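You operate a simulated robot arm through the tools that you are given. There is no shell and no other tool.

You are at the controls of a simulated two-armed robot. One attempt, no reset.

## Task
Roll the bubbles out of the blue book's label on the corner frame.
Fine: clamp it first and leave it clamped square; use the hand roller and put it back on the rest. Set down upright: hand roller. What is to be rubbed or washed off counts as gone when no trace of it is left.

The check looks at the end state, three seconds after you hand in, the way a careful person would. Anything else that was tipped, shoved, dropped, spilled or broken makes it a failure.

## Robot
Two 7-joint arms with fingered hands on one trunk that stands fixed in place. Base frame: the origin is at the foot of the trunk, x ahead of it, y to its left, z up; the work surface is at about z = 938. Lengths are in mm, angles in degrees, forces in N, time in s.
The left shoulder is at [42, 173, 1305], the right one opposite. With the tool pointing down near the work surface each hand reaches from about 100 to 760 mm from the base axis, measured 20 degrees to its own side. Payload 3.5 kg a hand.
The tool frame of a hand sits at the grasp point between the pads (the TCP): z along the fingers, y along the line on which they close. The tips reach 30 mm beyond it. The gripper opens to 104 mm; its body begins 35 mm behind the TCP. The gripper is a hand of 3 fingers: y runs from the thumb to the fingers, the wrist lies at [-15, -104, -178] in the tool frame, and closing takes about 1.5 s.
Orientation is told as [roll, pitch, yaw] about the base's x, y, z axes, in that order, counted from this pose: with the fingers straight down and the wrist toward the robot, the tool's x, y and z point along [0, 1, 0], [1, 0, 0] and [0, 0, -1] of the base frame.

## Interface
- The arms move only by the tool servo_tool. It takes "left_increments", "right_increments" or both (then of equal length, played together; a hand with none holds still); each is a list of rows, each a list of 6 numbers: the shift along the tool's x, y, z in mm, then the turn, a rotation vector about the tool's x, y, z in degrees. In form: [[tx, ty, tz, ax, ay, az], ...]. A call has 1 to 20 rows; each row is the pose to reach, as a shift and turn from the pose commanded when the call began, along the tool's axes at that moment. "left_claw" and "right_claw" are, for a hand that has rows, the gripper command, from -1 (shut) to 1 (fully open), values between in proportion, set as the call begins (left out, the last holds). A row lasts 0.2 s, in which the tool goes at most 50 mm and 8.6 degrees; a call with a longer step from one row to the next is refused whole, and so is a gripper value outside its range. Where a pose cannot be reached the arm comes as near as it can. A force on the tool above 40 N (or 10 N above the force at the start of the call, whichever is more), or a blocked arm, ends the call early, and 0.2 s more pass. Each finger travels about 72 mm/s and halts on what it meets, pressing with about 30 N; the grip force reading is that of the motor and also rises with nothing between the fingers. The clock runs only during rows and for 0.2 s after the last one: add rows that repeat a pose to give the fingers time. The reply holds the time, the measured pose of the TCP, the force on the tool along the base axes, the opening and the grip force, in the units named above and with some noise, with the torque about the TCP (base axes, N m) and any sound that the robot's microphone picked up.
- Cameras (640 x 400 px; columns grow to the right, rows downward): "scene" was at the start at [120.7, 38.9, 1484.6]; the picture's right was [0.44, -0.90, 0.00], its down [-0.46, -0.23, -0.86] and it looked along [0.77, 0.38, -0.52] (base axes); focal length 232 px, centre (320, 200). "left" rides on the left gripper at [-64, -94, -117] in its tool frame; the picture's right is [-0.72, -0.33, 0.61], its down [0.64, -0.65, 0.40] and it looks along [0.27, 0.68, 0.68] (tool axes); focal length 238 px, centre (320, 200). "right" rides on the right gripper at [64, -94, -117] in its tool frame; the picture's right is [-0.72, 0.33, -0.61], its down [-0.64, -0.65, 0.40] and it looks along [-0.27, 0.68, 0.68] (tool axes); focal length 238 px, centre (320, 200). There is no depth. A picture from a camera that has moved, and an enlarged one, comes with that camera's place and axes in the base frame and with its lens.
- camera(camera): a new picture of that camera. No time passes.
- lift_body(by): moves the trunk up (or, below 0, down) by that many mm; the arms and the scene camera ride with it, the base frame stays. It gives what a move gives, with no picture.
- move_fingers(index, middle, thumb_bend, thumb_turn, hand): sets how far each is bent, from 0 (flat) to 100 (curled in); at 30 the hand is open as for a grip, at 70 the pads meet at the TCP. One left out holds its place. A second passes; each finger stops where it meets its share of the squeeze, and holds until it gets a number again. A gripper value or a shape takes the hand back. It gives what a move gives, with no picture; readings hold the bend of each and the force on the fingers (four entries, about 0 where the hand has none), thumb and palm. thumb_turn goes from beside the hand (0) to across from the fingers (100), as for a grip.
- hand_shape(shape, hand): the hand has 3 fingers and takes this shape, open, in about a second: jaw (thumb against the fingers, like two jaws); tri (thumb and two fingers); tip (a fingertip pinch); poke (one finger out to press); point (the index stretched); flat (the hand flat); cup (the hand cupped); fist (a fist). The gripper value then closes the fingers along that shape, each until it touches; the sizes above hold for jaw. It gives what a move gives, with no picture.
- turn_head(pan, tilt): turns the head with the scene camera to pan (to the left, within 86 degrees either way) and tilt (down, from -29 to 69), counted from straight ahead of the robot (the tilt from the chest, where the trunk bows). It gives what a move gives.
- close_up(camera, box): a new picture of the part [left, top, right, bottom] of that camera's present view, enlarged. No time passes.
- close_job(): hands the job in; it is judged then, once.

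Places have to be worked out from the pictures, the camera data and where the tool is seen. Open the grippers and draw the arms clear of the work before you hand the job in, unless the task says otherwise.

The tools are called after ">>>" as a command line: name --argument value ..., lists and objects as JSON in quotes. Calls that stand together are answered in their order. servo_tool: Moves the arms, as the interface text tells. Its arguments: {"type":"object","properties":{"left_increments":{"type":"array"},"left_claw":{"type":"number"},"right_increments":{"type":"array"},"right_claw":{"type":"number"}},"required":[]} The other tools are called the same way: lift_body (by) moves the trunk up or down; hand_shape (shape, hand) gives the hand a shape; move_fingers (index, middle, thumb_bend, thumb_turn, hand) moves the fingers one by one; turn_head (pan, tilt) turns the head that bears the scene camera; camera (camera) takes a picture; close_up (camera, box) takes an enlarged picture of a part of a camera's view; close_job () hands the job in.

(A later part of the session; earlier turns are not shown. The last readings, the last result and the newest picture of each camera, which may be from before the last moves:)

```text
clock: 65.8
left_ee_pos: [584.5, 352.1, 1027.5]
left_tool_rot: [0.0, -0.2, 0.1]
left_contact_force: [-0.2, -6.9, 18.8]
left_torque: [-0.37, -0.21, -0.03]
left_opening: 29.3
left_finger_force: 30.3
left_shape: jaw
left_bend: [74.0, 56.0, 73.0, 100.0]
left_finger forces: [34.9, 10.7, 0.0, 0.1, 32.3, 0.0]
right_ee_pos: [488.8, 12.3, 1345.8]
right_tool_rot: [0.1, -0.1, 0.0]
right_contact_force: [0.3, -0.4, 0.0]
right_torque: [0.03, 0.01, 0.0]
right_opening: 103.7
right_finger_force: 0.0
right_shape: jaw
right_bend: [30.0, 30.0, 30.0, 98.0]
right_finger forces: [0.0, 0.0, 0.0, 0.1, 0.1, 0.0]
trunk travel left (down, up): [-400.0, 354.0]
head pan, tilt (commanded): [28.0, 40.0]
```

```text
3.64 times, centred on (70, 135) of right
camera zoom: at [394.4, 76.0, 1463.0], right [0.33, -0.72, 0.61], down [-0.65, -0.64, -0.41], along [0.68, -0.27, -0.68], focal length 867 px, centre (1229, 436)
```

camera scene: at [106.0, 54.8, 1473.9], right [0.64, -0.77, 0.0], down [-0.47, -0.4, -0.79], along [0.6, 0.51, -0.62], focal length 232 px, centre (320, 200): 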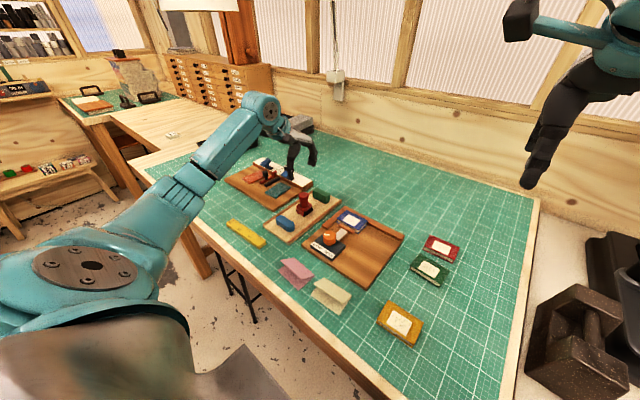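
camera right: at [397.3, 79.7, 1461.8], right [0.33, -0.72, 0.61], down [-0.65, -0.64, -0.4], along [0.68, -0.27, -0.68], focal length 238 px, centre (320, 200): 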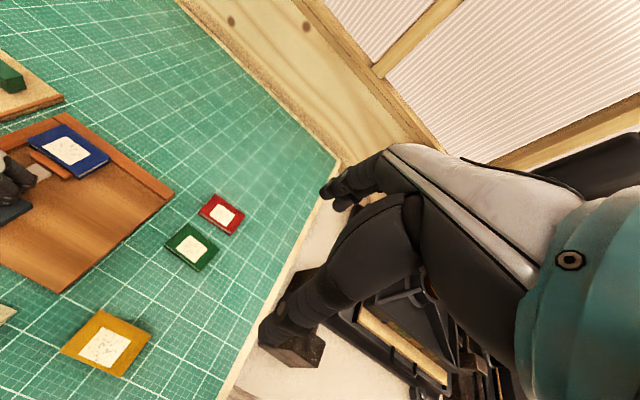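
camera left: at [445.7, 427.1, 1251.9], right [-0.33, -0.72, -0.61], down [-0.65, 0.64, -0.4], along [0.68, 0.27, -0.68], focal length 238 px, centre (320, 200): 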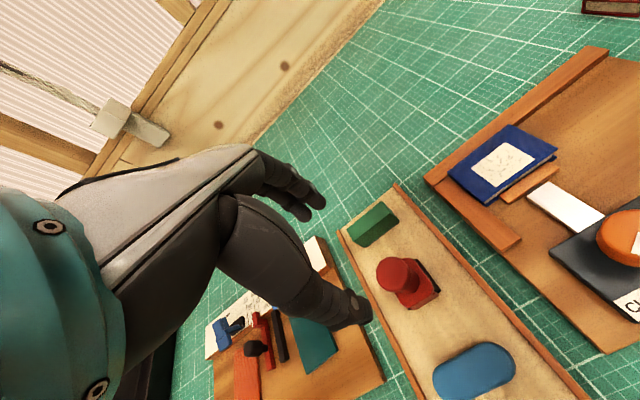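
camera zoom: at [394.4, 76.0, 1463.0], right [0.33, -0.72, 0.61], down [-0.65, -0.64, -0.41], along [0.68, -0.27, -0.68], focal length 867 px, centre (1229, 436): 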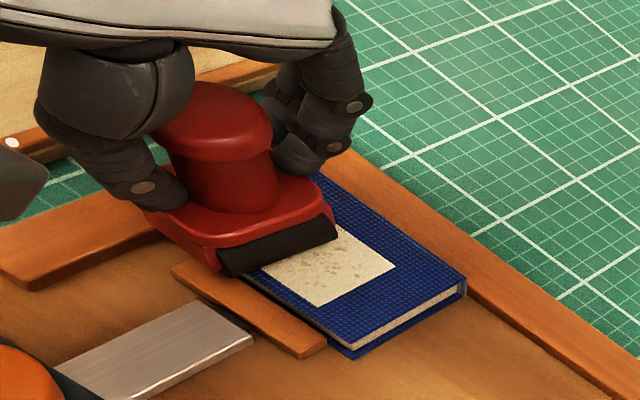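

The bubbles faded where the roller passed, but faint traces remain and drag was ~7 N. To keep the book against the fence I'll press only on leftward strokes: lift, look at the label, and go again.

>>> servo_tool --left_increments '[[0, 0, -3, 0, 0, 0], [0, 0, -10, 0, 0, 0], [0, 0, -25, 0, 0, 0], [0, 0, -40, 0, 0, 0], [0, 0, -40, 0, 0, 0]]'

>>> close_up --camera "scene" --box '[290, 165, 350, 228]'

>>> close_up --camera "right" --box '[0, 80, 140, 190]'

>>> close_up --camera "left" --box '[220, 160, 460, 360]'

```text
clock: 67.0
left_ee_pos: [585.2, 355.0, 1064.4]
left_tool_rot: [0.0, 0.1, 0.0]
left_contact_force: [0.6, 0.3, -1.6]
left_torque: [-0.02, -0.01, -0.02]
left_opening: 29.0
left_finger_force: 29.7
left_shape: jaw
left_bend: [74.0, 56.0, 73.0, 100.0]
left_finger forces: [15.5, 11.8, 0.1, 0.0, 28.1, 0.1]
right_ee_pos: [490.1, 13.7, 1345.3]
right_tool_rot: [0.0, 0.1, 0.0]
right_contact_force: [0.5, -0.1, 0.1]
right_torque: [-0.01, -0.01, -0.02]
right_opening: 103.6
right_finger_force: 0.0
right_shape: jaw
right_bend: [30.0, 30.0, 30.0, 98.0]
right_finger forces: [0.0, 0.0, 0.0, 0.0, 0.0, 0.1]
trunk travel left (down, up): [-400.0, 354.0]
head pan, tilt (commanded): [28.0, 40.0]
```

```text
6.35 times, centred on (320, 196) of scene
camera zoom: at [114.9, 39.2, 1470.9], right [0.47, -0.88, 0.0], down [-0.57, -0.3, -0.77], along [0.68, 0.36, -0.64], focal length 1475 px, centre (320, 222)
```

zoom: 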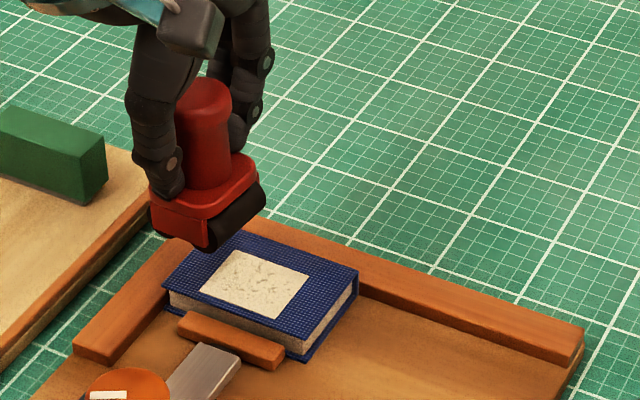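

```text
3.64 times, centred on (70, 135) of right
camera zoom: at [396.5, 78.2, 1462.2], right [0.33, -0.72, 0.61], down [-0.65, -0.64, -0.4], along [0.68, -0.27, -0.68], focal length 867 px, centre (1229, 436)
```

zoom: 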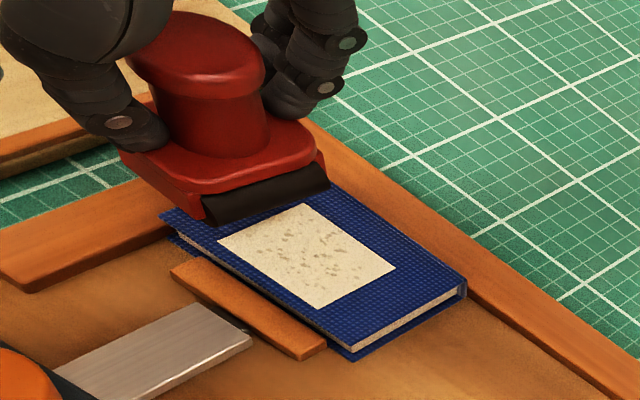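

```text
2.00 times, centred on (340, 260) of left
camera zoom: at [492.9, 291.5, 1179.9], right [-0.33, -0.72, -0.61], down [-0.65, 0.64, -0.4], along [0.68, 0.27, -0.68], focal length 477 px, centre (280, 80)
```

zoom: 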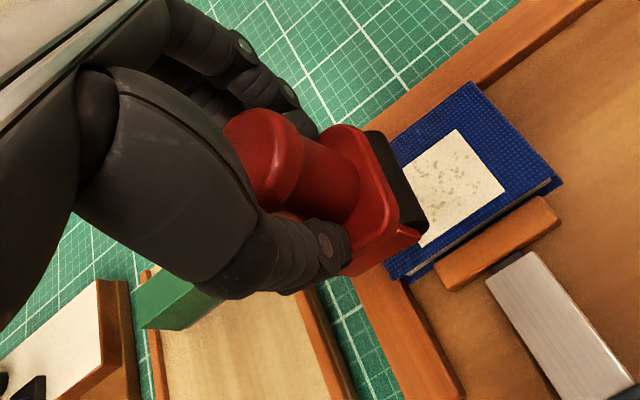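

The book hasn't moved and the bubbles are clearly fainter. I zoom in on the label to see what remains.

>>> close_up --camera "scene" --box '[302, 199, 338, 224]'

>>> close_up --camera "scene" --box '[296, 165, 332, 205]'

```text
16.00 times, centred on (320, 212) of scene
camera zoom: at [114.9, 39.2, 1470.9], right [0.47, -0.88, 0.0], down [-0.57, -0.3, -0.77], along [0.68, 0.36, -0.64], focal length 3717 px, centre (320, 16)
```

zoom: 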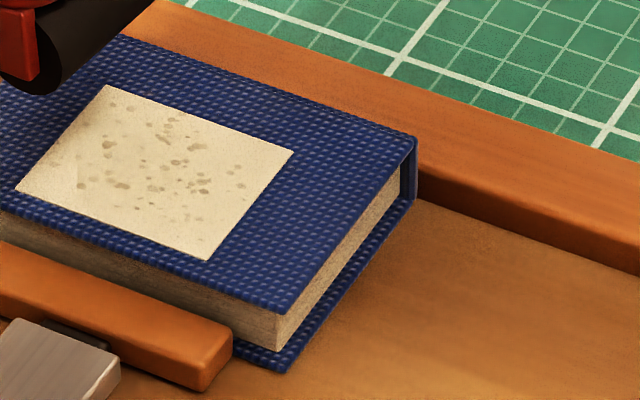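

```text
10.00 times, centred on (314, 185) of scene
camera zoom: at [114.9, 39.2, 1470.9], right [0.47, -0.88, 0.0], down [-0.57, -0.3, -0.77], along [0.68, 0.36, -0.64], focal length 2323 px, centre (380, 350)
```

zoom: 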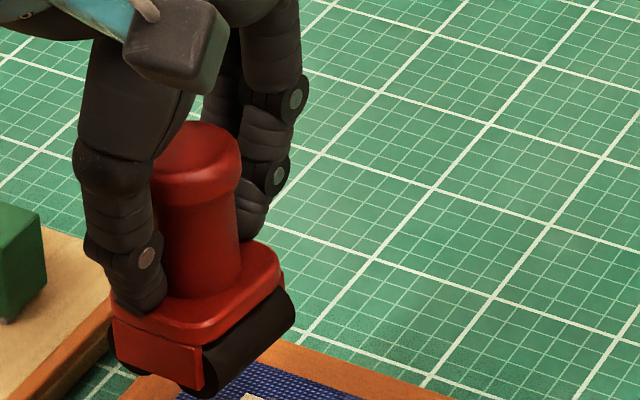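

About half of each bubble's tone is gone; more passes are needed. I do a second leftward stroke with slightly lighter pressure.

>>> servo_tool --left_increments '[[-18, 0, 0, 0, 0, 0], [-36, 0, 0, 0, 0, 0], [-52, 0, 8, 0, 0, 0], [-52, 0, 20, 0, 0, 0], [-52, 0, 32, 0, 0, 0], [-52, 0, 37, 0, 0, 0], [-52, 0, 39.5, 0, 0, 0], [-48, 0, 39.5, 0, 0, 0], [-43, 0, 39.5, 0, 0, 0], [-38, 0, 39.5, 0, 0, 0], [-33, 0, 39.5, 0, 0, 0], [-28, 0, 39.5, 0, 0, 0], [-23, 0, 39.5, 0, 0, 0], [-18, 0, 39.5, 0, 0, 0], [-13, 0, 39.5, 0, 0, 0], [-8, 0, 39.5, 0, 0, 0], [-3, 0, 39.5, 0, 0, 0], [1, 0, 39.5, 0, 0, 0]]'

>>> close_up --camera "scene" --box '[290, 180, 350, 228]'

```text
clock: 70.8
left_ee_pos: [585.7, 353.2, 1027.7]
left_tool_rot: [0.0, -0.2, 0.0]
left_contact_force: [0.9, -6.2, 18.6]
left_torque: [-0.3, -0.28, -0.09]
left_opening: 28.8
left_finger_force: 30.6
left_shape: jaw
left_bend: [74.0, 56.0, 73.0, 100.0]
left_finger forces: [33.2, 10.5, 0.0, 0.0, 32.3, 0.0]
right_ee_pos: [489.4, 14.0, 1345.6]
right_tool_rot: [0.1, -0.1, 0.0]
right_contact_force: [-0.2, -0.5, -0.5]
right_torque: [0.02, 0.0, 0.0]
right_opening: 103.7
right_finger_force: 0.1
right_shape: jaw
right_bend: [30.0, 30.0, 30.0, 98.0]
right_finger forces: [0.0, 0.0, 0.1, 0.1, 0.0, 0.0]
trunk travel left (down, up): [-400.0, 354.0]
head pan, tilt (commanded): [28.0, 40.0]
```

```text
8.33 times, centred on (320, 204) of scene
camera zoom: at [112.9, 37.5, 1471.2], right [0.47, -0.88, 0.0], down [-0.57, -0.3, -0.77], along [0.68, 0.36, -0.64], focal length 1936 px, centre (320, 167)
```

zoom: 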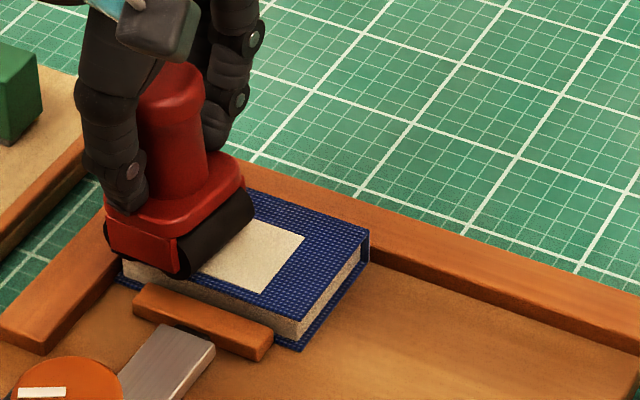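

The exposed part of the label now looks clean. I lift off and inspect the whole label.

>>> servo_tool --left_increments '[[0, 0, -3, 0, 0, 0], [0, 0, -10, 0, 0, 0], [0, 0, -25, 0, 0, 0], [0, 0, -40, 0, 0, 0], [0, 0, -50, 0, 0, 0]]'

>>> close_up --camera "scene" --box '[302, 199, 338, 224]'

>>> close_up --camera "right" --box '[40, 110, 120, 180]'

>>> close_up --camera "scene" --box '[308, 202, 326, 216]'

```text
clock: 72.0
left_ee_pos: [586.2, 355.9, 1075.1]
left_tool_rot: [0.1, 0.1, 0.0]
left_contact_force: [0.6, 0.1, -1.4]
left_torque: [0.03, 0.0, 0.01]
left_opening: 28.7
left_finger_force: 29.8
left_shape: jaw
left_bend: [74.0, 56.0, 73.0, 100.0]
left_finger forces: [15.1, 11.6, 0.0, 0.1, 28.6, 0.0]
right_ee_pos: [490.7, 15.4, 1345.8]
right_tool_rot: [0.0, 0.0, 0.1]
right_contact_force: [-0.2, 0.1, 0.2]
right_torque: [-0.01, -0.05, 0.03]
right_opening: 103.5
right_finger_force: 0.0
right_shape: jaw
right_bend: [30.0, 30.0, 30.0, 98.0]
right_finger forces: [0.1, 0.1, 0.0, 0.0, 0.0, 0.1]
trunk travel left (down, up): [-400.0, 354.0]
head pan, tilt (commanded): [28.0, 40.0]
```

```text
16.00 times, centred on (320, 212) of scene
camera zoom: at [114.9, 39.2, 1470.9], right [0.47, -0.88, 0.0], down [-0.57, -0.3, -0.77], along [0.68, 0.36, -0.64], focal length 3717 px, centre (320, 16)
```

zoom: 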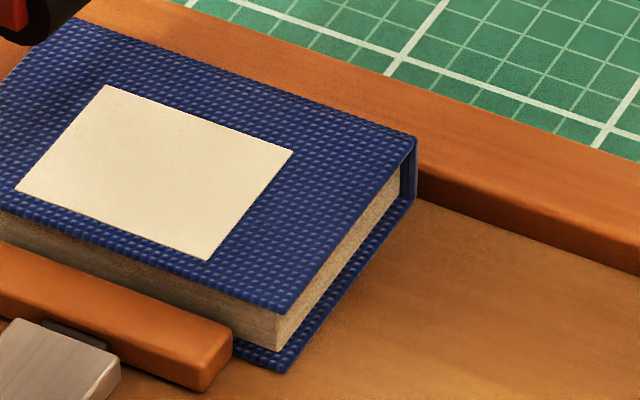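

```text
5.71 times, centred on (80, 145) of right
camera zoom: at [396.5, 78.2, 1462.2], right [0.33, -0.72, 0.61], down [-0.65, -0.64, -0.4], along [0.68, -0.27, -0.68], focal length 1362 px, centre (1691, 514)
```

zoom: 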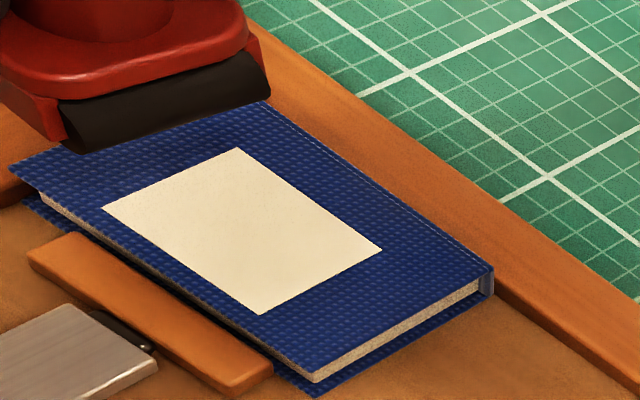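

```text
16.00 times, centred on (317, 209) of scene
camera zoom: at [114.9, 39.2, 1470.9], right [0.47, -0.88, 0.0], down [-0.57, -0.3, -0.77], along [0.68, 0.36, -0.64], focal length 3717 px, centre (368, 56)
```

zoom: 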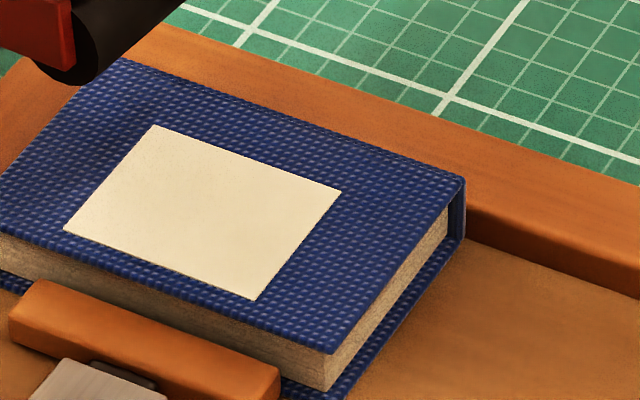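

The label looks clean from both cameras. For safety I make one more light leftward pass covering the whole label.

>>> servo_tool --left_increments '[[-18, 0, 10, 0, 0, 0], [-36, 0, 20, 0, 0, 0], [-54, 0, 30, 0, 0, 0], [-54, 0, 42, 0, 0, 0], [-54, 0, 47, 0, 0, 0], [-54, 0, 49.5, 0, 0, 0], [-50, 0, 49.5, 0, 0, 0], [-45, 0, 49.5, 0, 0, 0], [-40, 0, 49.5, 0, 0, 0], [-35, 0, 49.5, 0, 0, 0], [-30, 0, 49.5, 0, 0, 0], [-25, 0, 49.5, 0, 0, 0], [-20, 0, 49.5, 0, 0, 0], [-15, 0, 49.5, 0, 0, 0], [-10, 0, 49.5, 0, 0, 0], [-5, 0, 49.5, 0, 0, 0], [0, 0, 49.5, 0, 0, 0], [0, 0, 40, 0, 0, 0], [0, 0, 20, 0, 0, 0], [0, 0, -5, 0, 0, 0]]'

>>> close_up --camera "scene" --box '[296, 199, 338, 228]'

>>> close_up --camera "scene" --box '[290, 160, 330, 210]'

>>> close_up --camera "right" --box '[0, 80, 140, 190]'

```text
clock: 76.2
left_ee_pos: [585.2, 355.5, 1079.3]
left_tool_rot: [0.0, 0.1, 0.0]
left_contact_force: [-0.1, 0.1, -1.9]
left_torque: [0.04, 0.0, -0.02]
left_opening: 28.8
left_finger_force: 30.0
left_shape: jaw
left_bend: [74.0, 56.0, 73.0, 100.0]
left_finger forces: [16.2, 11.7, 0.1, 0.1, 28.7, 0.1]
right_ee_pos: [491.4, 14.8, 1345.9]
right_tool_rot: [-0.1, -0.1, 0.0]
right_contact_force: [0.0, 1.1, 0.2]
right_torque: [-0.01, 0.0, 0.01]
right_opening: 103.7
right_finger_force: 0.1
right_shape: jaw
right_bend: [30.0, 30.0, 30.0, 98.0]
right_finger forces: [0.1, 0.1, 0.1, 0.1, 0.0, 0.0]
trunk travel left (down, up): [-400.0, 354.0]
head pan, tilt (commanded): [28.0, 40.0]
```

```text
13.79 times, centred on (317, 214) of scene
camera zoom: at [115.2, 39.7, 1470.9], right [0.47, -0.88, 0.0], down [-0.57, -0.3, -0.77], along [0.68, 0.36, -0.64], focal length 3204 px, centre (361, 14)
```

zoom: 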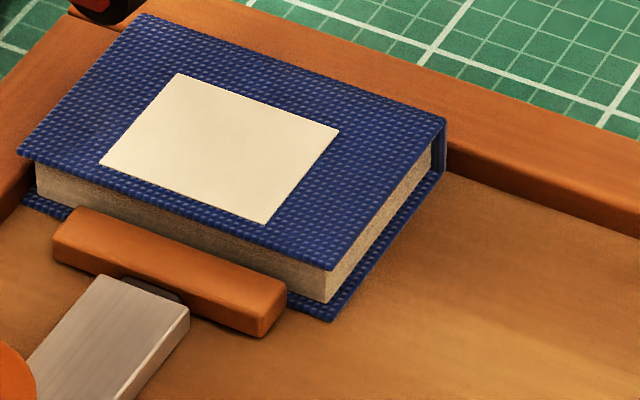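

```text
8.00 times, centred on (310, 185) of scene
camera zoom: at [115.2, 39.7, 1470.9], right [0.47, -0.88, 0.0], down [-0.57, -0.3, -0.77], along [0.68, 0.36, -0.64], focal length 1858 px, centre (400, 320)
```

zoom: 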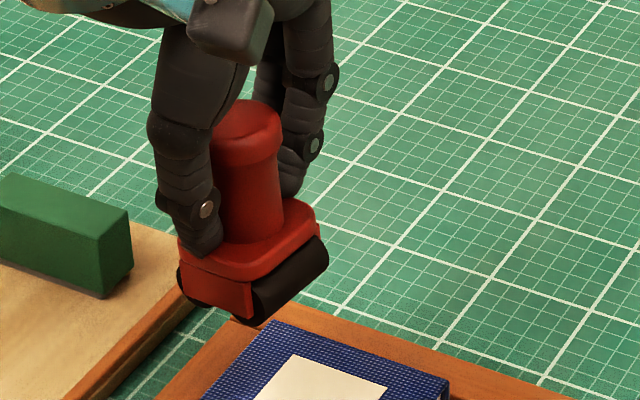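

```text
3.64 times, centred on (70, 135) of right
camera zoom: at [396.7, 78.6, 1462.1], right [0.33, -0.72, 0.61], down [-0.65, -0.64, -0.4], along [0.68, -0.27, -0.68], focal length 867 px, centre (1229, 436)
```

zoom: 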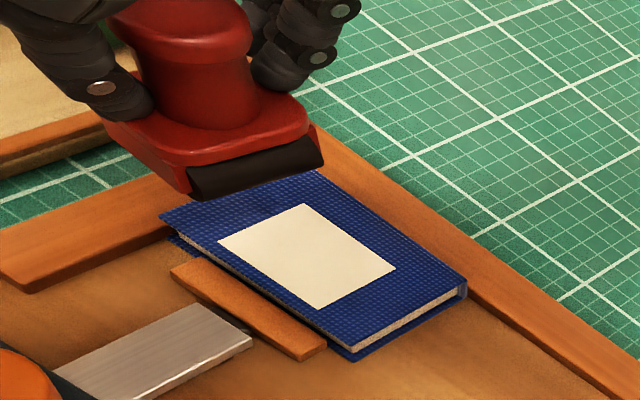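

The label is clean and the book unmoved. I compare the roller's attitude in the hand with the picture taken right after pick-up to check it's still upright.

>>> close_up --camera "left" --box '[240, 160, 440, 320]'

>>> close_up --camera "scene" --box '[298, 170, 324, 204]'

```text
2.50 times, centred on (340, 240) of left
camera zoom: at [493.2, 293.0, 1195.9], right [-0.33, -0.72, -0.61], down [-0.65, 0.64, -0.4], along [0.68, 0.27, -0.68], focal length 596 px, centre (270, 100)
```

zoom: 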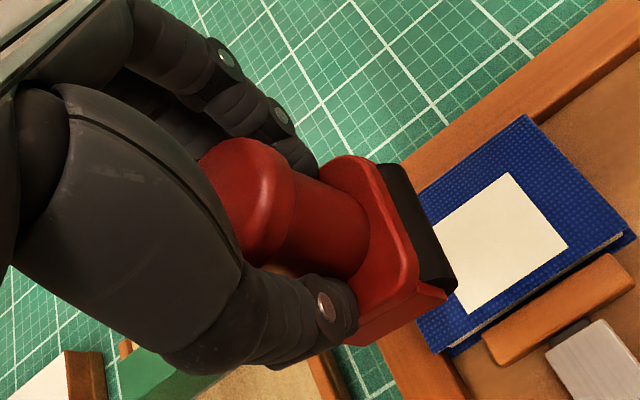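

```text
11.76 times, centred on (311, 187) of scene
camera zoom: at [115.2, 39.7, 1470.9], right [0.47, -0.88, 0.0], down [-0.57, -0.3, -0.77], along [0.68, 0.36, -0.64], focal length 2733 px, centre (426, 353)
```

zoom: 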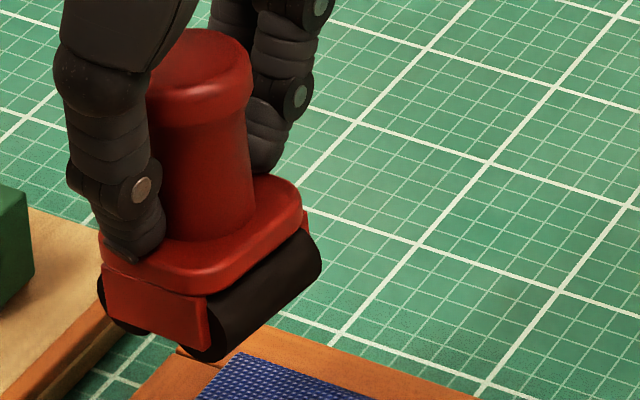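

The roller has leaned about 4° about x from the drag (its −y side slightly up). I carry it back above its rest spot (539, 489) and counter-rotate +4° about the tool's y axis.

>>> servo_tool --left_increments '[[10, -3, -4, 0, 0, 0], [35, -12, -4, 0, 1, 0], [60, -21, -4, 0, 2, 0], [85, -29, -4, 0, 3, 0], [110, -38, -4, 0, 4, 0], [128, -44, -4, 0, 4, 0], [133.5, -46, -4, 0, 4, 0], [133.5, -46, 10, 0, 4, 0], [133.5, -46, 22, 0, 4, 0], [133.5, -46, 22, 0, 4, 0]]'

>>> turn_head --pan 40 --tilt 38

>>> close_up --camera "scene" --box '[275, 155, 335, 220]'

>>> close_up --camera "left" --box '[240, 160, 440, 320]'

>>> close_up --camera "scene" --box '[290, 180, 320, 215]'

```text
clock: 78.4
left_ee_pos: [539.0, 488.2, 1059.1]
left_tool_rot: [4.1, 0.0, 0.0]
left_contact_force: [-0.2, 0.4, -1.7]
left_torque: [0.0, -0.01, 0.0]
left_opening: 28.7
left_finger_force: 30.3
left_shape: jaw
left_bend: [74.0, 56.0, 73.0, 100.0]
left_finger forces: [15.0, 11.6, 0.0, 0.0, 28.1, 0.0]
right_ee_pos: [491.6, 15.6, 1345.8]
right_tool_rot: [0.0, 0.0, 0.0]
right_contact_force: [-0.6, -0.3, -0.4]
right_torque: [-0.02, 0.01, 0.0]
right_opening: 103.7
right_finger_force: 0.1
right_shape: jaw
right_bend: [30.0, 30.0, 30.0, 98.0]
right_finger forces: [0.0, 0.1, 0.0, 0.1, 0.0, 0.1]
trunk travel left (down, up): [-400.0, 354.0]
head pan, tilt (commanded): [28.0, 40.0]
```

```text
clock: 79.2
left_ee_pos: [538.0, 488.6, 1059.9]
left_tool_rot: [4.1, -0.1, -0.1]
left_contact_force: [0.9, -1.0, -1.2]
left_torque: [0.0, 0.02, 0.03]
left_opening: 28.5
left_finger_force: 29.9
left_shape: jaw
left_bend: [74.0, 56.0, 73.0, 100.0]
left_finger forces: [14.9, 11.6, 0.0, 0.1, 28.0, 0.1]
right_ee_pos: [490.8, 15.5, 1344.3]
right_tool_rot: [0.0, -0.1, 0.0]
right_contact_force: [-0.5, 0.1, 0.6]
right_torque: [-0.01, -0.02, 0.01]
right_opening: 103.5
right_finger_force: 0.0
right_shape: jaw
right_bend: [30.0, 30.0, 30.0, 98.0]
right_finger forces: [0.0, 0.1, 0.0, 0.1, 0.1, 0.1]
trunk travel left (down, up): [-400.0, 354.0]
head pan, tilt (commanded): [40.0, 38.0]
```

```text
6.15 times, centred on (305, 188) of scene
camera zoom: at [106.1, 54.9, 1473.9], right [0.64, -0.77, 0.0], down [-0.47, -0.4, -0.79], along [0.6, 0.51, -0.62], focal length 1430 px, centre (412, 277)
```

zoom: 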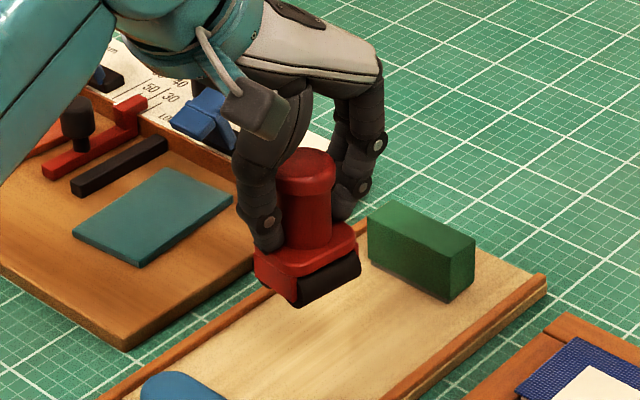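

```text
2.50 times, centred on (340, 240) of left
camera zoom: at [446.5, 417.7, 1170.0], right [-0.33, -0.67, -0.66], down [-0.65, 0.67, -0.36], along [0.68, 0.32, -0.66], focal length 596 px, centre (270, 100)
```

zoom: 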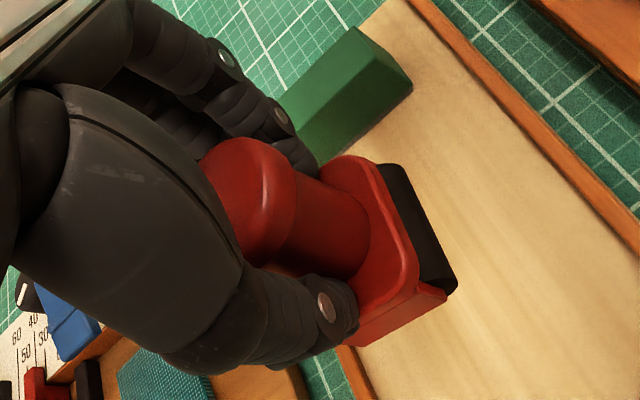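

```text
11.43 times, centred on (305, 198) of scene
camera zoom: at [106.1, 54.9, 1473.9], right [0.64, -0.77, 0.0], down [-0.47, -0.4, -0.79], along [0.6, 0.51, -0.62], focal length 2655 px, centre (491, 229)
```

zoom: 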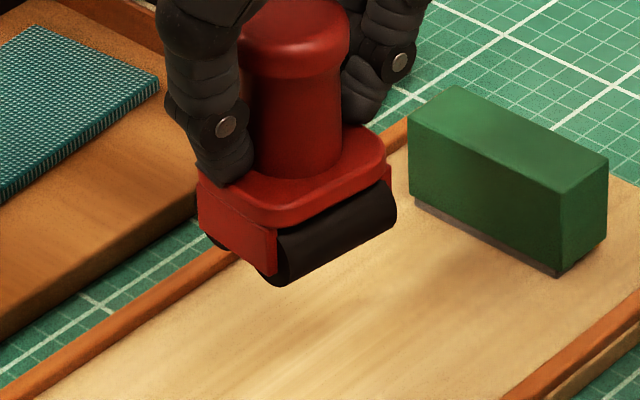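

Level in y now, but comparing drum edges with the rest picture, the roller's far (+x) end hangs about 7° low. I counter-rotate −7° about the tool's x axis (base y), shifting back 3 mm in x to compensate, and recheck.

>>> servo_tool --left_increments '[[0, -1, 0, -2.5, 0, 0], [0, -2, 0, -5, 0, 0], [0, -3, 0, -7, 0, 0], [0, -3, 0, -7, 0, 0]]'

>>> close_up --camera "scene" --box '[290, 180, 320, 215]'

>>> close_up --camera "right" --box '[0, 0, 100, 80]'

```text
clock: 80.2
left_ee_pos: [536.1, 487.8, 1059.0]
left_tool_rot: [4.1, -7.1, -0.6]
left_contact_force: [0.1, 0.9, -2.4]
left_torque: [0.01, 0.01, 0.03]
left_opening: 28.5
left_finger_force: 29.7
left_shape: jaw
left_bend: [74.0, 56.0, 73.0, 100.0]
left_finger forces: [14.6, 11.5, 0.0, 0.1, 27.8, 0.0]
right_ee_pos: [490.6, 14.8, 1345.7]
right_tool_rot: [0.0, 0.0, 0.0]
right_contact_force: [0.5, 0.5, -0.1]
right_torque: [0.0, 0.01, 0.01]
right_opening: 103.6
right_finger_force: 0.1
right_shape: jaw
right_bend: [30.0, 30.0, 30.0, 98.0]
right_finger forces: [0.0, 0.0, 0.0, 0.0, 0.0, 0.1]
trunk travel left (down, up): [-400.0, 354.0]
head pan, tilt (commanded): [40.0, 38.0]
```

```text
11.43 times, centred on (305, 198) of scene
camera zoom: at [106.2, 55.0, 1473.9], right [0.64, -0.77, 0.0], down [-0.47, -0.4, -0.79], along [0.6, 0.51, -0.62], focal length 2655 px, centre (491, 229)
```

zoom: 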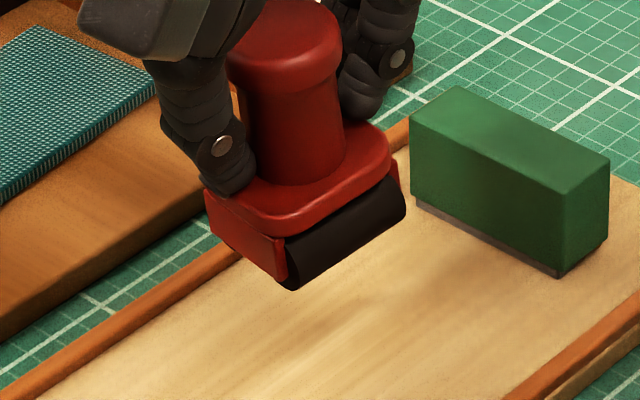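

```text
5.00 times, centred on (50, 40) of right
camera zoom: at [396.7, 78.4, 1462.2], right [0.33, -0.72, 0.61], down [-0.65, -0.64, -0.4], along [0.68, -0.27, -0.68], focal length 1192 px, centre (1670, 1000)
```

zoom: 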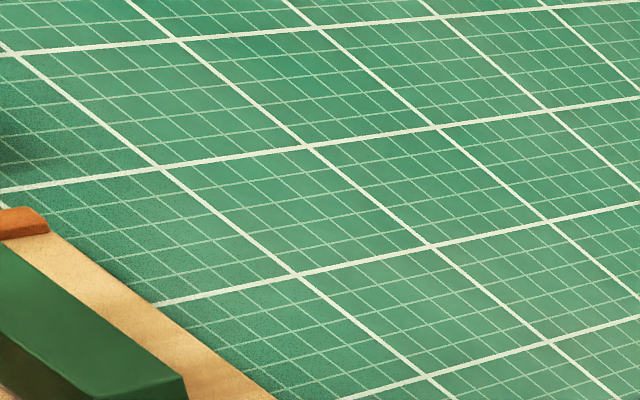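

Closer to level. I take a stronger zoom to measure the remaining tilt of the end plate and drum.

>>> close_up --camera "scene" --box '[297, 190, 313, 208]'

```text
16.00 times, centred on (305, 199) of scene
camera zoom: at [106.2, 55.0, 1473.9], right [0.64, -0.77, 0.0], down [-0.47, -0.4, -0.79], along [0.6, 0.51, -0.62], focal length 3717 px, centre (560, 216)
```

zoom: 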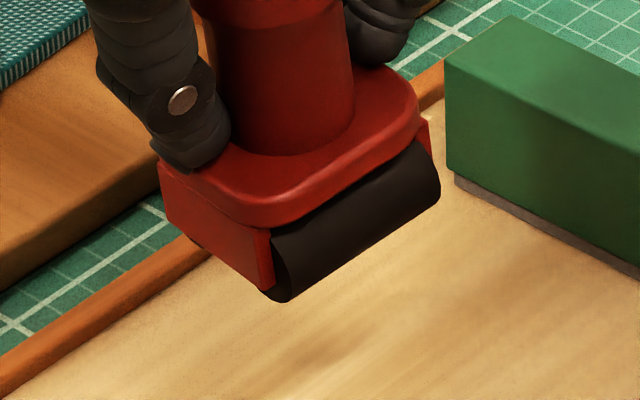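

Eyeballing edges is only good to a few degrees, so I'll level by touch: lower slowly to the tray and read the contact torque. First down to z≈1018.

>>> servo_tool --left_increments '[[0, 0, 10, 0, -0.7, 0], [0, 0, 20, 0, -1.5, 0], [0, 0, 30, 0, -1.5, 0], [0, 0, 40, 0, -1.5, 0], [0, 0, 40, 0, -1.5, 0]]'

>>> close_up --camera "scene" --box '[275, 165, 335, 220]'

>>> close_up --camera "scene" --box '[292, 195, 316, 219]'

```text
clock: 81.4
left_ee_pos: [540.1, 491.9, 1019.9]
left_tool_rot: [2.5, -6.9, -0.5]
left_contact_force: [-1.0, -0.8, -1.7]
left_torque: [0.02, 0.0, 0.0]
left_opening: 28.6
left_finger_force: 30.2
left_shape: jaw
left_bend: [74.0, 56.0, 73.0, 100.0]
left_finger forces: [14.5, 11.5, 0.1, 0.0, 27.7, 0.1]
right_ee_pos: [490.9, 14.8, 1345.1]
right_tool_rot: [0.0, 0.0, 0.0]
right_contact_force: [-0.7, -0.4, -0.4]
right_torque: [-0.01, 0.04, 0.0]
right_opening: 103.5
right_finger_force: 0.0
right_shape: jaw
right_bend: [30.0, 30.0, 30.0, 98.0]
right_finger forces: [0.0, 0.0, 0.0, 0.0, 0.0, 0.0]
trunk travel left (down, up): [-400.0, 354.0]
head pan, tilt (commanded): [40.0, 38.0]
```

```text
7.27 times, centred on (305, 192) of scene
camera zoom: at [106.0, 55.0, 1473.9], right [0.64, -0.77, 0.0], down [-0.47, -0.4, -0.79], along [0.6, 0.51, -0.62], focal length 1690 px, centre (429, 254)
```

zoom: 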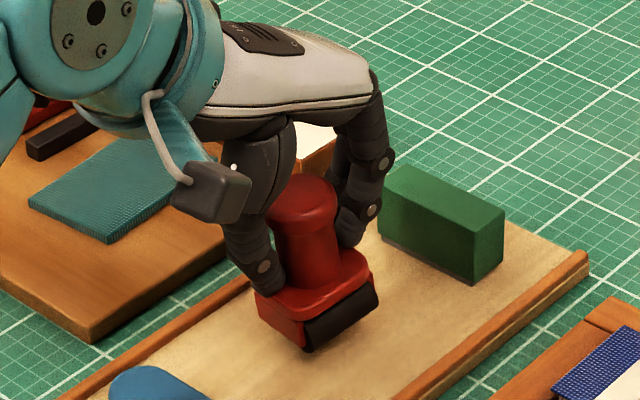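

```text
16.00 times, centred on (304, 207) of scene
camera zoom: at [106.0, 55.0, 1473.9], right [0.64, -0.77, 0.0], down [-0.47, -0.4, -0.79], along [0.6, 0.51, -0.62], focal length 3717 px, centre (576, 88)
```

zoom: 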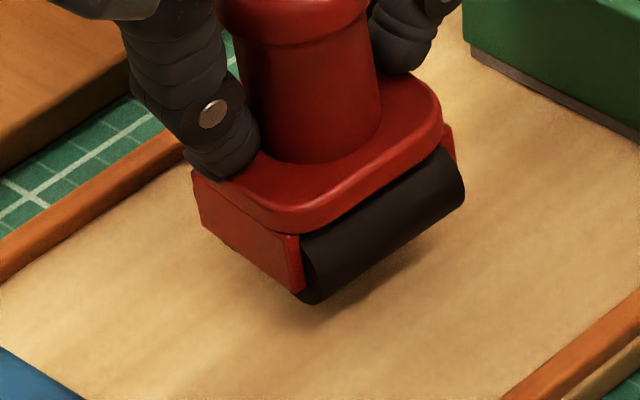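

Comparing the handle's lean with the rest picture, the −7° correction was wrong (the axis now leans toward the robot) while the +2.5° about x looks right. I undo the y-rotation and re-centre.

>>> servo_tool --left_increments '[[-0.5, 0, -4, 2.2, 0, 0], [-1, 0, -4, 4.4, 0, 0], [-2, -1, -4, 6.5, 0, 0], [-2, -1, -4, 6.5, 0, 0]]'

>>> close_up --camera "scene" --box '[288, 184, 320, 220]'

>>> close_up --camera "left" --box '[240, 160, 440, 320]'

```text
clock: 82.4
left_ee_pos: [539.4, 489.1, 1024.4]
left_tool_rot: [2.5, -0.4, -0.2]
left_contact_force: [-0.1, 0.4, -2.0]
left_torque: [0.0, 0.05, -0.01]
left_opening: 28.8
left_finger_force: 29.8
left_shape: jaw
left_bend: [74.0, 56.0, 73.0, 100.0]
left_finger forces: [14.4, 11.5, 0.0, 0.0, 27.5, 0.0]
right_ee_pos: [489.8, 15.3, 1345.0]
right_tool_rot: [0.0, -0.1, 0.0]
right_contact_force: [0.8, -0.5, 0.0]
right_torque: [0.02, -0.01, 0.01]
right_opening: 103.5
right_finger_force: 0.1
right_shape: jaw
right_bend: [30.0, 30.0, 30.0, 98.0]
right_finger forces: [0.0, 0.0, 0.1, 0.0, 0.0, 0.0]
trunk travel left (down, up): [-400.0, 354.0]
head pan, tilt (commanded): [40.0, 38.0]
```

```text
11.11 times, centred on (304, 202) of scene
camera zoom: at [106.0, 55.1, 1473.9], right [0.64, -0.77, 0.0], down [-0.47, -0.4, -0.79], along [0.6, 0.51, -0.62], focal length 2581 px, centre (498, 178)
```

zoom: 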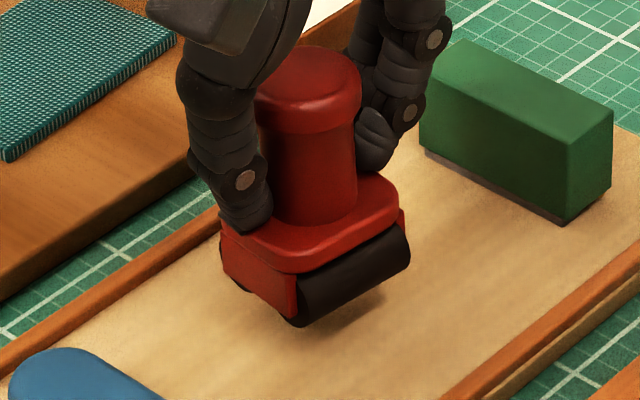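

```text
2.50 times, centred on (340, 240) of left
camera zoom: at [444.6, 421.8, 1135.6], right [-0.32, -0.69, -0.65], down [-0.65, 0.66, -0.38], along [0.69, 0.3, -0.66], focal length 596 px, centre (270, 100)
```

zoom: 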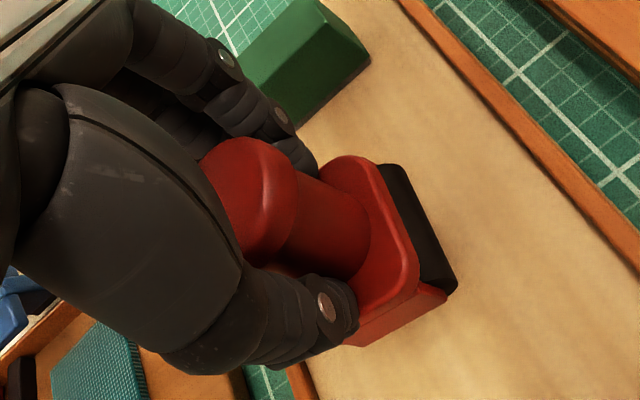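

Direct comparison with the rest picture (same zoom) suggests the far end is a bit low and the −y side slightly high, but I'll confirm by touch. I lower in 1 mm rows toward the tray.

>>> servo_tool --left_increments '[[0, 0, 3, 0, 0, 0], [0, 0, 6, 0, 0, 0], [0, 0, 9, 0, 0, 0], [0, 0, 11, 0, 0, 0], [0, 0, 12, 0, 0, 0], [0, 0, 13, 0, 0, 0]]'

```text
clock: 83.8
left_ee_pos: [539.6, 489.5, 1010.3]
left_tool_rot: [2.4, -0.5, -0.2]
left_contact_force: [0.1, -0.4, -1.5]
left_torque: [0.0, 0.03, 0.02]
left_opening: 28.9
left_finger_force: 30.1
left_shape: jaw
left_bend: [74.0, 56.0, 73.0, 100.0]
left_finger forces: [14.5, 11.6, 0.0, 0.1, 27.3, 0.1]
right_ee_pos: [491.5, 15.8, 1345.4]
right_tool_rot: [0.0, 0.0, 0.0]
right_contact_force: [0.7, 0.6, -0.1]
right_torque: [0.02, -0.04, -0.01]
right_opening: 103.5
right_finger_force: 0.1
right_shape: jaw
right_bend: [30.0, 30.0, 30.0, 98.0]
right_finger forces: [0.0, 0.0, 0.0, 0.0, 0.1, 0.1]
trunk travel left (down, up): [-400.0, 354.0]
head pan, tilt (commanded): [40.0, 38.0]
```

Still hanging free at 1010. I continue in sub-mm rows until first contact.

>>> servo_tool --left_increments '[[0, 0, 0.7, 0, 0, 0], [0, 0, 1.4, 0, 0, 0], [0, 0, 2.1, 0, 0, 0]]'

>>> close_up --camera "scene" --box '[288, 184, 320, 220]'

```text
clock: 84.6
left_ee_pos: [540.2, 490.1, 1008.1]
left_tool_rot: [2.6, -0.6, -0.2]
left_contact_force: [0.5, 0.0, -1.8]
left_torque: [0.0, -0.02, 0.0]
left_opening: 28.4
left_finger_force: 30.1
left_shape: jaw
left_bend: [74.0, 56.0, 73.0, 100.0]
left_finger forces: [14.5, 11.5, 0.1, 0.0, 27.4, 0.1]
right_ee_pos: [490.9, 16.0, 1346.7]
right_tool_rot: [0.0, 0.0, 0.0]
right_contact_force: [0.3, 0.3, -0.2]
right_torque: [-0.03, 0.0, 0.0]
right_opening: 103.6
right_finger_force: 0.0
right_shape: jaw
right_bend: [30.0, 30.0, 30.0, 98.0]
right_finger forces: [0.0, 0.1, 0.0, 0.1, 0.0, 0.1]
trunk travel left (down, up): [-400.0, 354.0]
head pan, tilt (commanded): [40.0, 38.0]
```

```text
11.11 times, centred on (304, 202) of scene
camera zoom: at [106.0, 55.0, 1473.9], right [0.64, -0.77, 0.0], down [-0.47, -0.4, -0.79], along [0.6, 0.51, -0.62], focal length 2581 px, centre (498, 178)
```

zoom: 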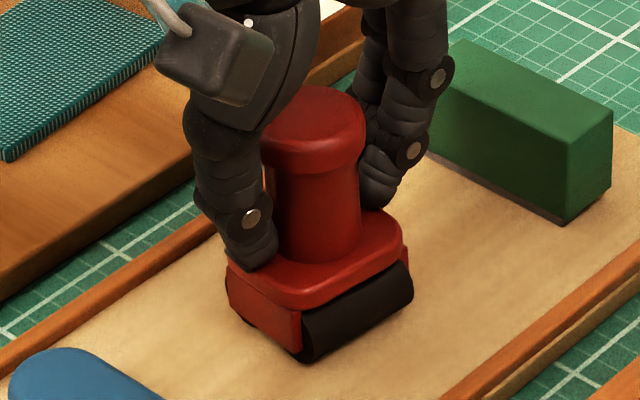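

Nearly touching. I continue down in 0.7 mm rows.

>>> servo_tool --left_increments '[[0, 0, 0.7, 0, 0, 0], [0, 0, 1.4, 0, 0, 0], [0, 0, 2, 0, 0, 0]]'

```text
clock: 85.4
left_ee_pos: [540.4, 489.4, 1009.5]
left_tool_rot: [2.6, -0.7, -0.1]
left_contact_force: [-0.5, -0.4, 7.5]
left_torque: [0.02, -0.05, -0.02]
left_opening: 28.9
left_finger_force: 30.2
left_shape: jaw
left_bend: [74.0, 56.0, 73.0, 100.0]
left_finger forces: [15.1, 11.5, 0.1, 0.0, 28.4, 0.0]
right_ee_pos: [489.7, 14.4, 1346.3]
right_tool_rot: [0.1, 0.0, 0.1]
right_contact_force: [0.0, 0.8, -0.3]
right_torque: [-0.04, 0.0, 0.01]
right_opening: 103.8
right_finger_force: 0.1
right_shape: jaw
right_bend: [30.0, 30.0, 30.0, 98.0]
right_finger forces: [0.0, 0.0, 0.0, 0.1, 0.0, 0.0]
trunk travel left (down, up): [-400.0, 354.0]
head pan, tilt (commanded): [40.0, 38.0]
```

Contact with 9 N and almost no torque, so the drum sits flat on the tray. I ease off 1.8 mm so the load is light and look once more.

>>> servo_tool --left_increments '[[0, 0, -0.9, 0, 0, 0], [0, 0, -1.6, 0, 0, 0]]'

>>> close_up --camera "scene" --box '[288, 184, 320, 220]'

```text
clock: 86.0
left_ee_pos: [540.2, 490.1, 1008.2]
left_tool_rot: [2.5, -0.5, -0.2]
left_contact_force: [1.3, -1.7, 5.9]
left_torque: [0.04, -0.26, -0.02]
left_opening: 28.9
left_finger_force: 29.8
left_shape: jaw
left_bend: [74.0, 56.0, 73.0, 100.0]
left_finger forces: [15.8, 12.2, 0.1, 0.1, 27.3, 0.1]
right_ee_pos: [490.3, 15.5, 1346.1]
right_tool_rot: [0.0, 0.0, 0.0]
right_contact_force: [0.5, -0.3, 0.8]
right_torque: [0.04, -0.02, 0.0]
right_opening: 103.5
right_finger_force: 0.1
right_shape: jaw
right_bend: [30.0, 30.0, 30.0, 98.0]
right_finger forces: [0.0, 0.0, 0.0, 0.0, 0.0, 0.0]
trunk travel left (down, up): [-400.0, 354.0]
head pan, tilt (commanded): [40.0, 38.0]
```

```text
11.11 times, centred on (304, 202) of scene
camera zoom: at [105.6, 54.3, 1474.0], right [0.64, -0.77, 0.0], down [-0.47, -0.4, -0.79], along [0.6, 0.51, -0.62], focal length 2581 px, centre (498, 178)
```

zoom: 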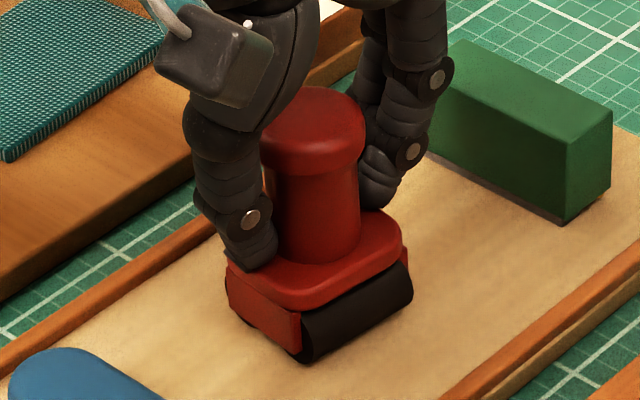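

I let it settle for a moment to get a steady reading.

>>> servo_tool --left_increments '[[0, 0, 0, 0, 0, 0], [0, 0, 0, 0, 0, 0], [0, 0, 0, 0, 0, 0]]'

```text
clock: 86.8
left_ee_pos: [540.0, 489.7, 1009.0]
left_tool_rot: [2.5, -0.5, -0.2]
left_contact_force: [0.7, 0.1, 6.0]
left_torque: [0.0, -0.27, 0.01]
left_opening: 28.9
left_finger_force: 30.1
left_shape: jaw
left_bend: [74.0, 56.0, 73.0, 100.0]
left_finger forces: [15.9, 12.2, 0.0, 0.0, 27.3, 0.0]
right_ee_pos: [490.9, 15.6, 1347.1]
right_tool_rot: [-0.1, 0.1, 0.0]
right_contact_force: [0.4, -0.1, 0.0]
right_torque: [0.0, 0.03, 0.02]
right_opening: 103.5
right_finger_force: 0.0
right_shape: jaw
right_bend: [30.0, 30.0, 30.0, 98.0]
right_finger forces: [0.0, 0.0, 0.1, 0.1, 0.0, 0.1]
trunk travel left (down, up): [-400.0, 354.0]
head pan, tilt (commanded): [40.0, 38.0]
```

Steady reading: the load is carried at the far (+x) end while y is balanced. I rotate −3° about the tool x axis and read again.

>>> servo_tool --left_increments '[[0, -0.8, 0, -1, 0, 0], [0, -1.6, 0, -2, 0, 0], [0, -2.4, 0, -3, 0, 0], [0, -2.4, 0, -3, 0, 0], [0, -2.4, 0, -3, 0, 0]]'

```text
clock: 88.0
left_ee_pos: [536.1, 489.6, 1009.5]
left_tool_rot: [2.6, -3.7, -0.2]
left_contact_force: [-0.3, -0.9, 10.9]
left_torque: [0.09, 0.3, 0.03]
left_opening: 28.6
left_finger_force: 30.1
left_shape: jaw
left_bend: [74.0, 56.0, 73.0, 100.0]
left_finger forces: [14.5, 11.8, 0.1, 0.0, 28.2, 0.0]
right_ee_pos: [489.9, 13.8, 1345.8]
right_tool_rot: [0.1, 0.0, 0.0]
right_contact_force: [0.2, -0.3, 0.2]
right_torque: [0.0, 0.01, 0.02]
right_opening: 103.7
right_finger_force: 0.1
right_shape: jaw
right_bend: [30.0, 30.0, 30.0, 98.0]
right_finger forces: [0.1, 0.0, 0.0, 0.0, 0.0, 0.0]
trunk travel left (down, up): [-400.0, 354.0]
head pan, tilt (commanded): [40.0, 38.0]
```

Now the near end carries the load, so level lies midway. I rotate back 1.5° and ease up slightly.

>>> servo_tool --left_increments '[[0, 0.6, -0.5, 0.8, 0, 0], [0, 1.2, -1, 1.5, 0, 0], [0, 1.2, -1, 1.5, 0, 0], [0, 1.2, -1, 1.5, 0, 0]]'

```text
clock: 89.0
left_ee_pos: [538.3, 489.4, 1009.0]
left_tool_rot: [2.5, -1.9, -0.4]
left_contact_force: [-0.6, 0.6, 2.1]
left_torque: [0.09, 0.05, 0.0]
left_opening: 28.7
left_finger_force: 29.8
left_shape: jaw
left_bend: [74.0, 56.0, 73.0, 100.0]
left_finger forces: [14.2, 11.4, 0.1, 0.0, 27.4, 0.0]
right_ee_pos: [490.6, 13.4, 1345.9]
right_tool_rot: [0.0, -0.1, 0.0]
right_contact_force: [-0.4, 0.9, 0.4]
right_torque: [-0.02, 0.04, 0.0]
right_opening: 103.6
right_finger_force: 0.0
right_shape: jaw
right_bend: [30.0, 30.0, 30.0, 98.0]
right_finger forces: [0.0, 0.1, 0.0, 0.1, 0.0, 0.1]
trunk travel left (down, up): [-400.0, 354.0]
head pan, tilt (commanded): [40.0, 38.0]
```

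Load is light (≈4 N) with nearly zero torque: the roller is sitting flat. I open the jaw to release it.

>>> servo_tool --left_increments '[[0, 0, 0, 0, 0, 0], [0, 0, 0, 0, 0, 0], [0, 0, 0, 0, 0, 0], [0, 0, 0, 0, 0, 0], [0, 0, 0, 0, 0, 0], [0, 0, 0, 0, 0, 0], [0, 0, 0, 0, 0, 0]]' --left_claw 0.5

>>> close_up --camera "scene" --box '[288, 184, 320, 220]'

>>> close_up --camera "left" --box '[240, 160, 440, 320]'

```text
clock: 90.6
left_ee_pos: [538.9, 489.7, 1010.1]
left_tool_rot: [2.4, -2.1, -0.3]
left_contact_force: [0.0, 0.2, -0.2]
left_torque: [-0.02, 0.0, -0.01]
left_opening: 77.7
left_finger_force: 0.1
left_shape: jaw
left_bend: [27.0, 36.0, 54.0, 99.0]
left_finger forces: [0.0, 0.0, 0.0, 0.0, 0.0, 0.0]
right_ee_pos: [490.6, 15.8, 1346.4]
right_tool_rot: [0.0, 0.0, 0.0]
right_contact_force: [0.1, 0.6, 0.8]
right_torque: [-0.01, 0.01, 0.06]
right_opening: 103.6
right_finger_force: 0.0
right_shape: jaw
right_bend: [30.0, 30.0, 30.0, 98.0]
right_finger forces: [0.0, 0.0, 0.0, 0.0, 0.0, 0.0]
trunk travel left (down, up): [-400.0, 354.0]
head pan, tilt (commanded): [40.0, 38.0]
```

```text
11.11 times, centred on (304, 202) of scene
camera zoom: at [105.9, 54.9, 1473.9], right [0.64, -0.77, 0.0], down [-0.47, -0.4, -0.79], along [0.6, 0.51, -0.62], focal length 2581 px, centre (498, 178)
```

zoom: 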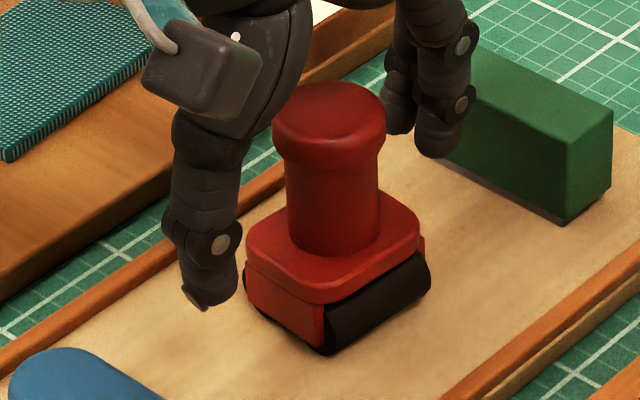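

```text
2.50 times, centred on (340, 240) of left
camera zoom: at [441.9, 422.2, 1118.6], right [-0.31, -0.69, -0.66], down [-0.64, 0.66, -0.4], along [0.71, 0.29, -0.64], focal length 596 px, centre (270, 100)
```

zoom: 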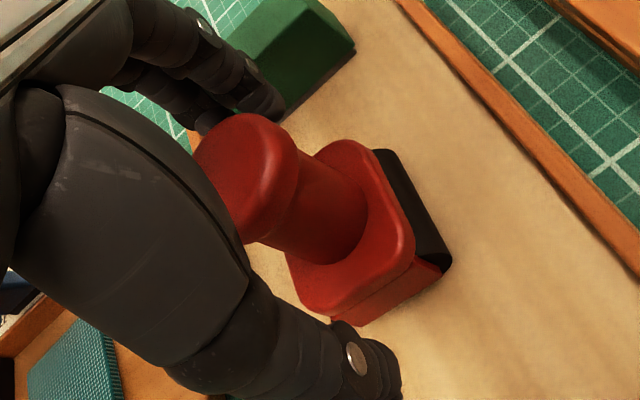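

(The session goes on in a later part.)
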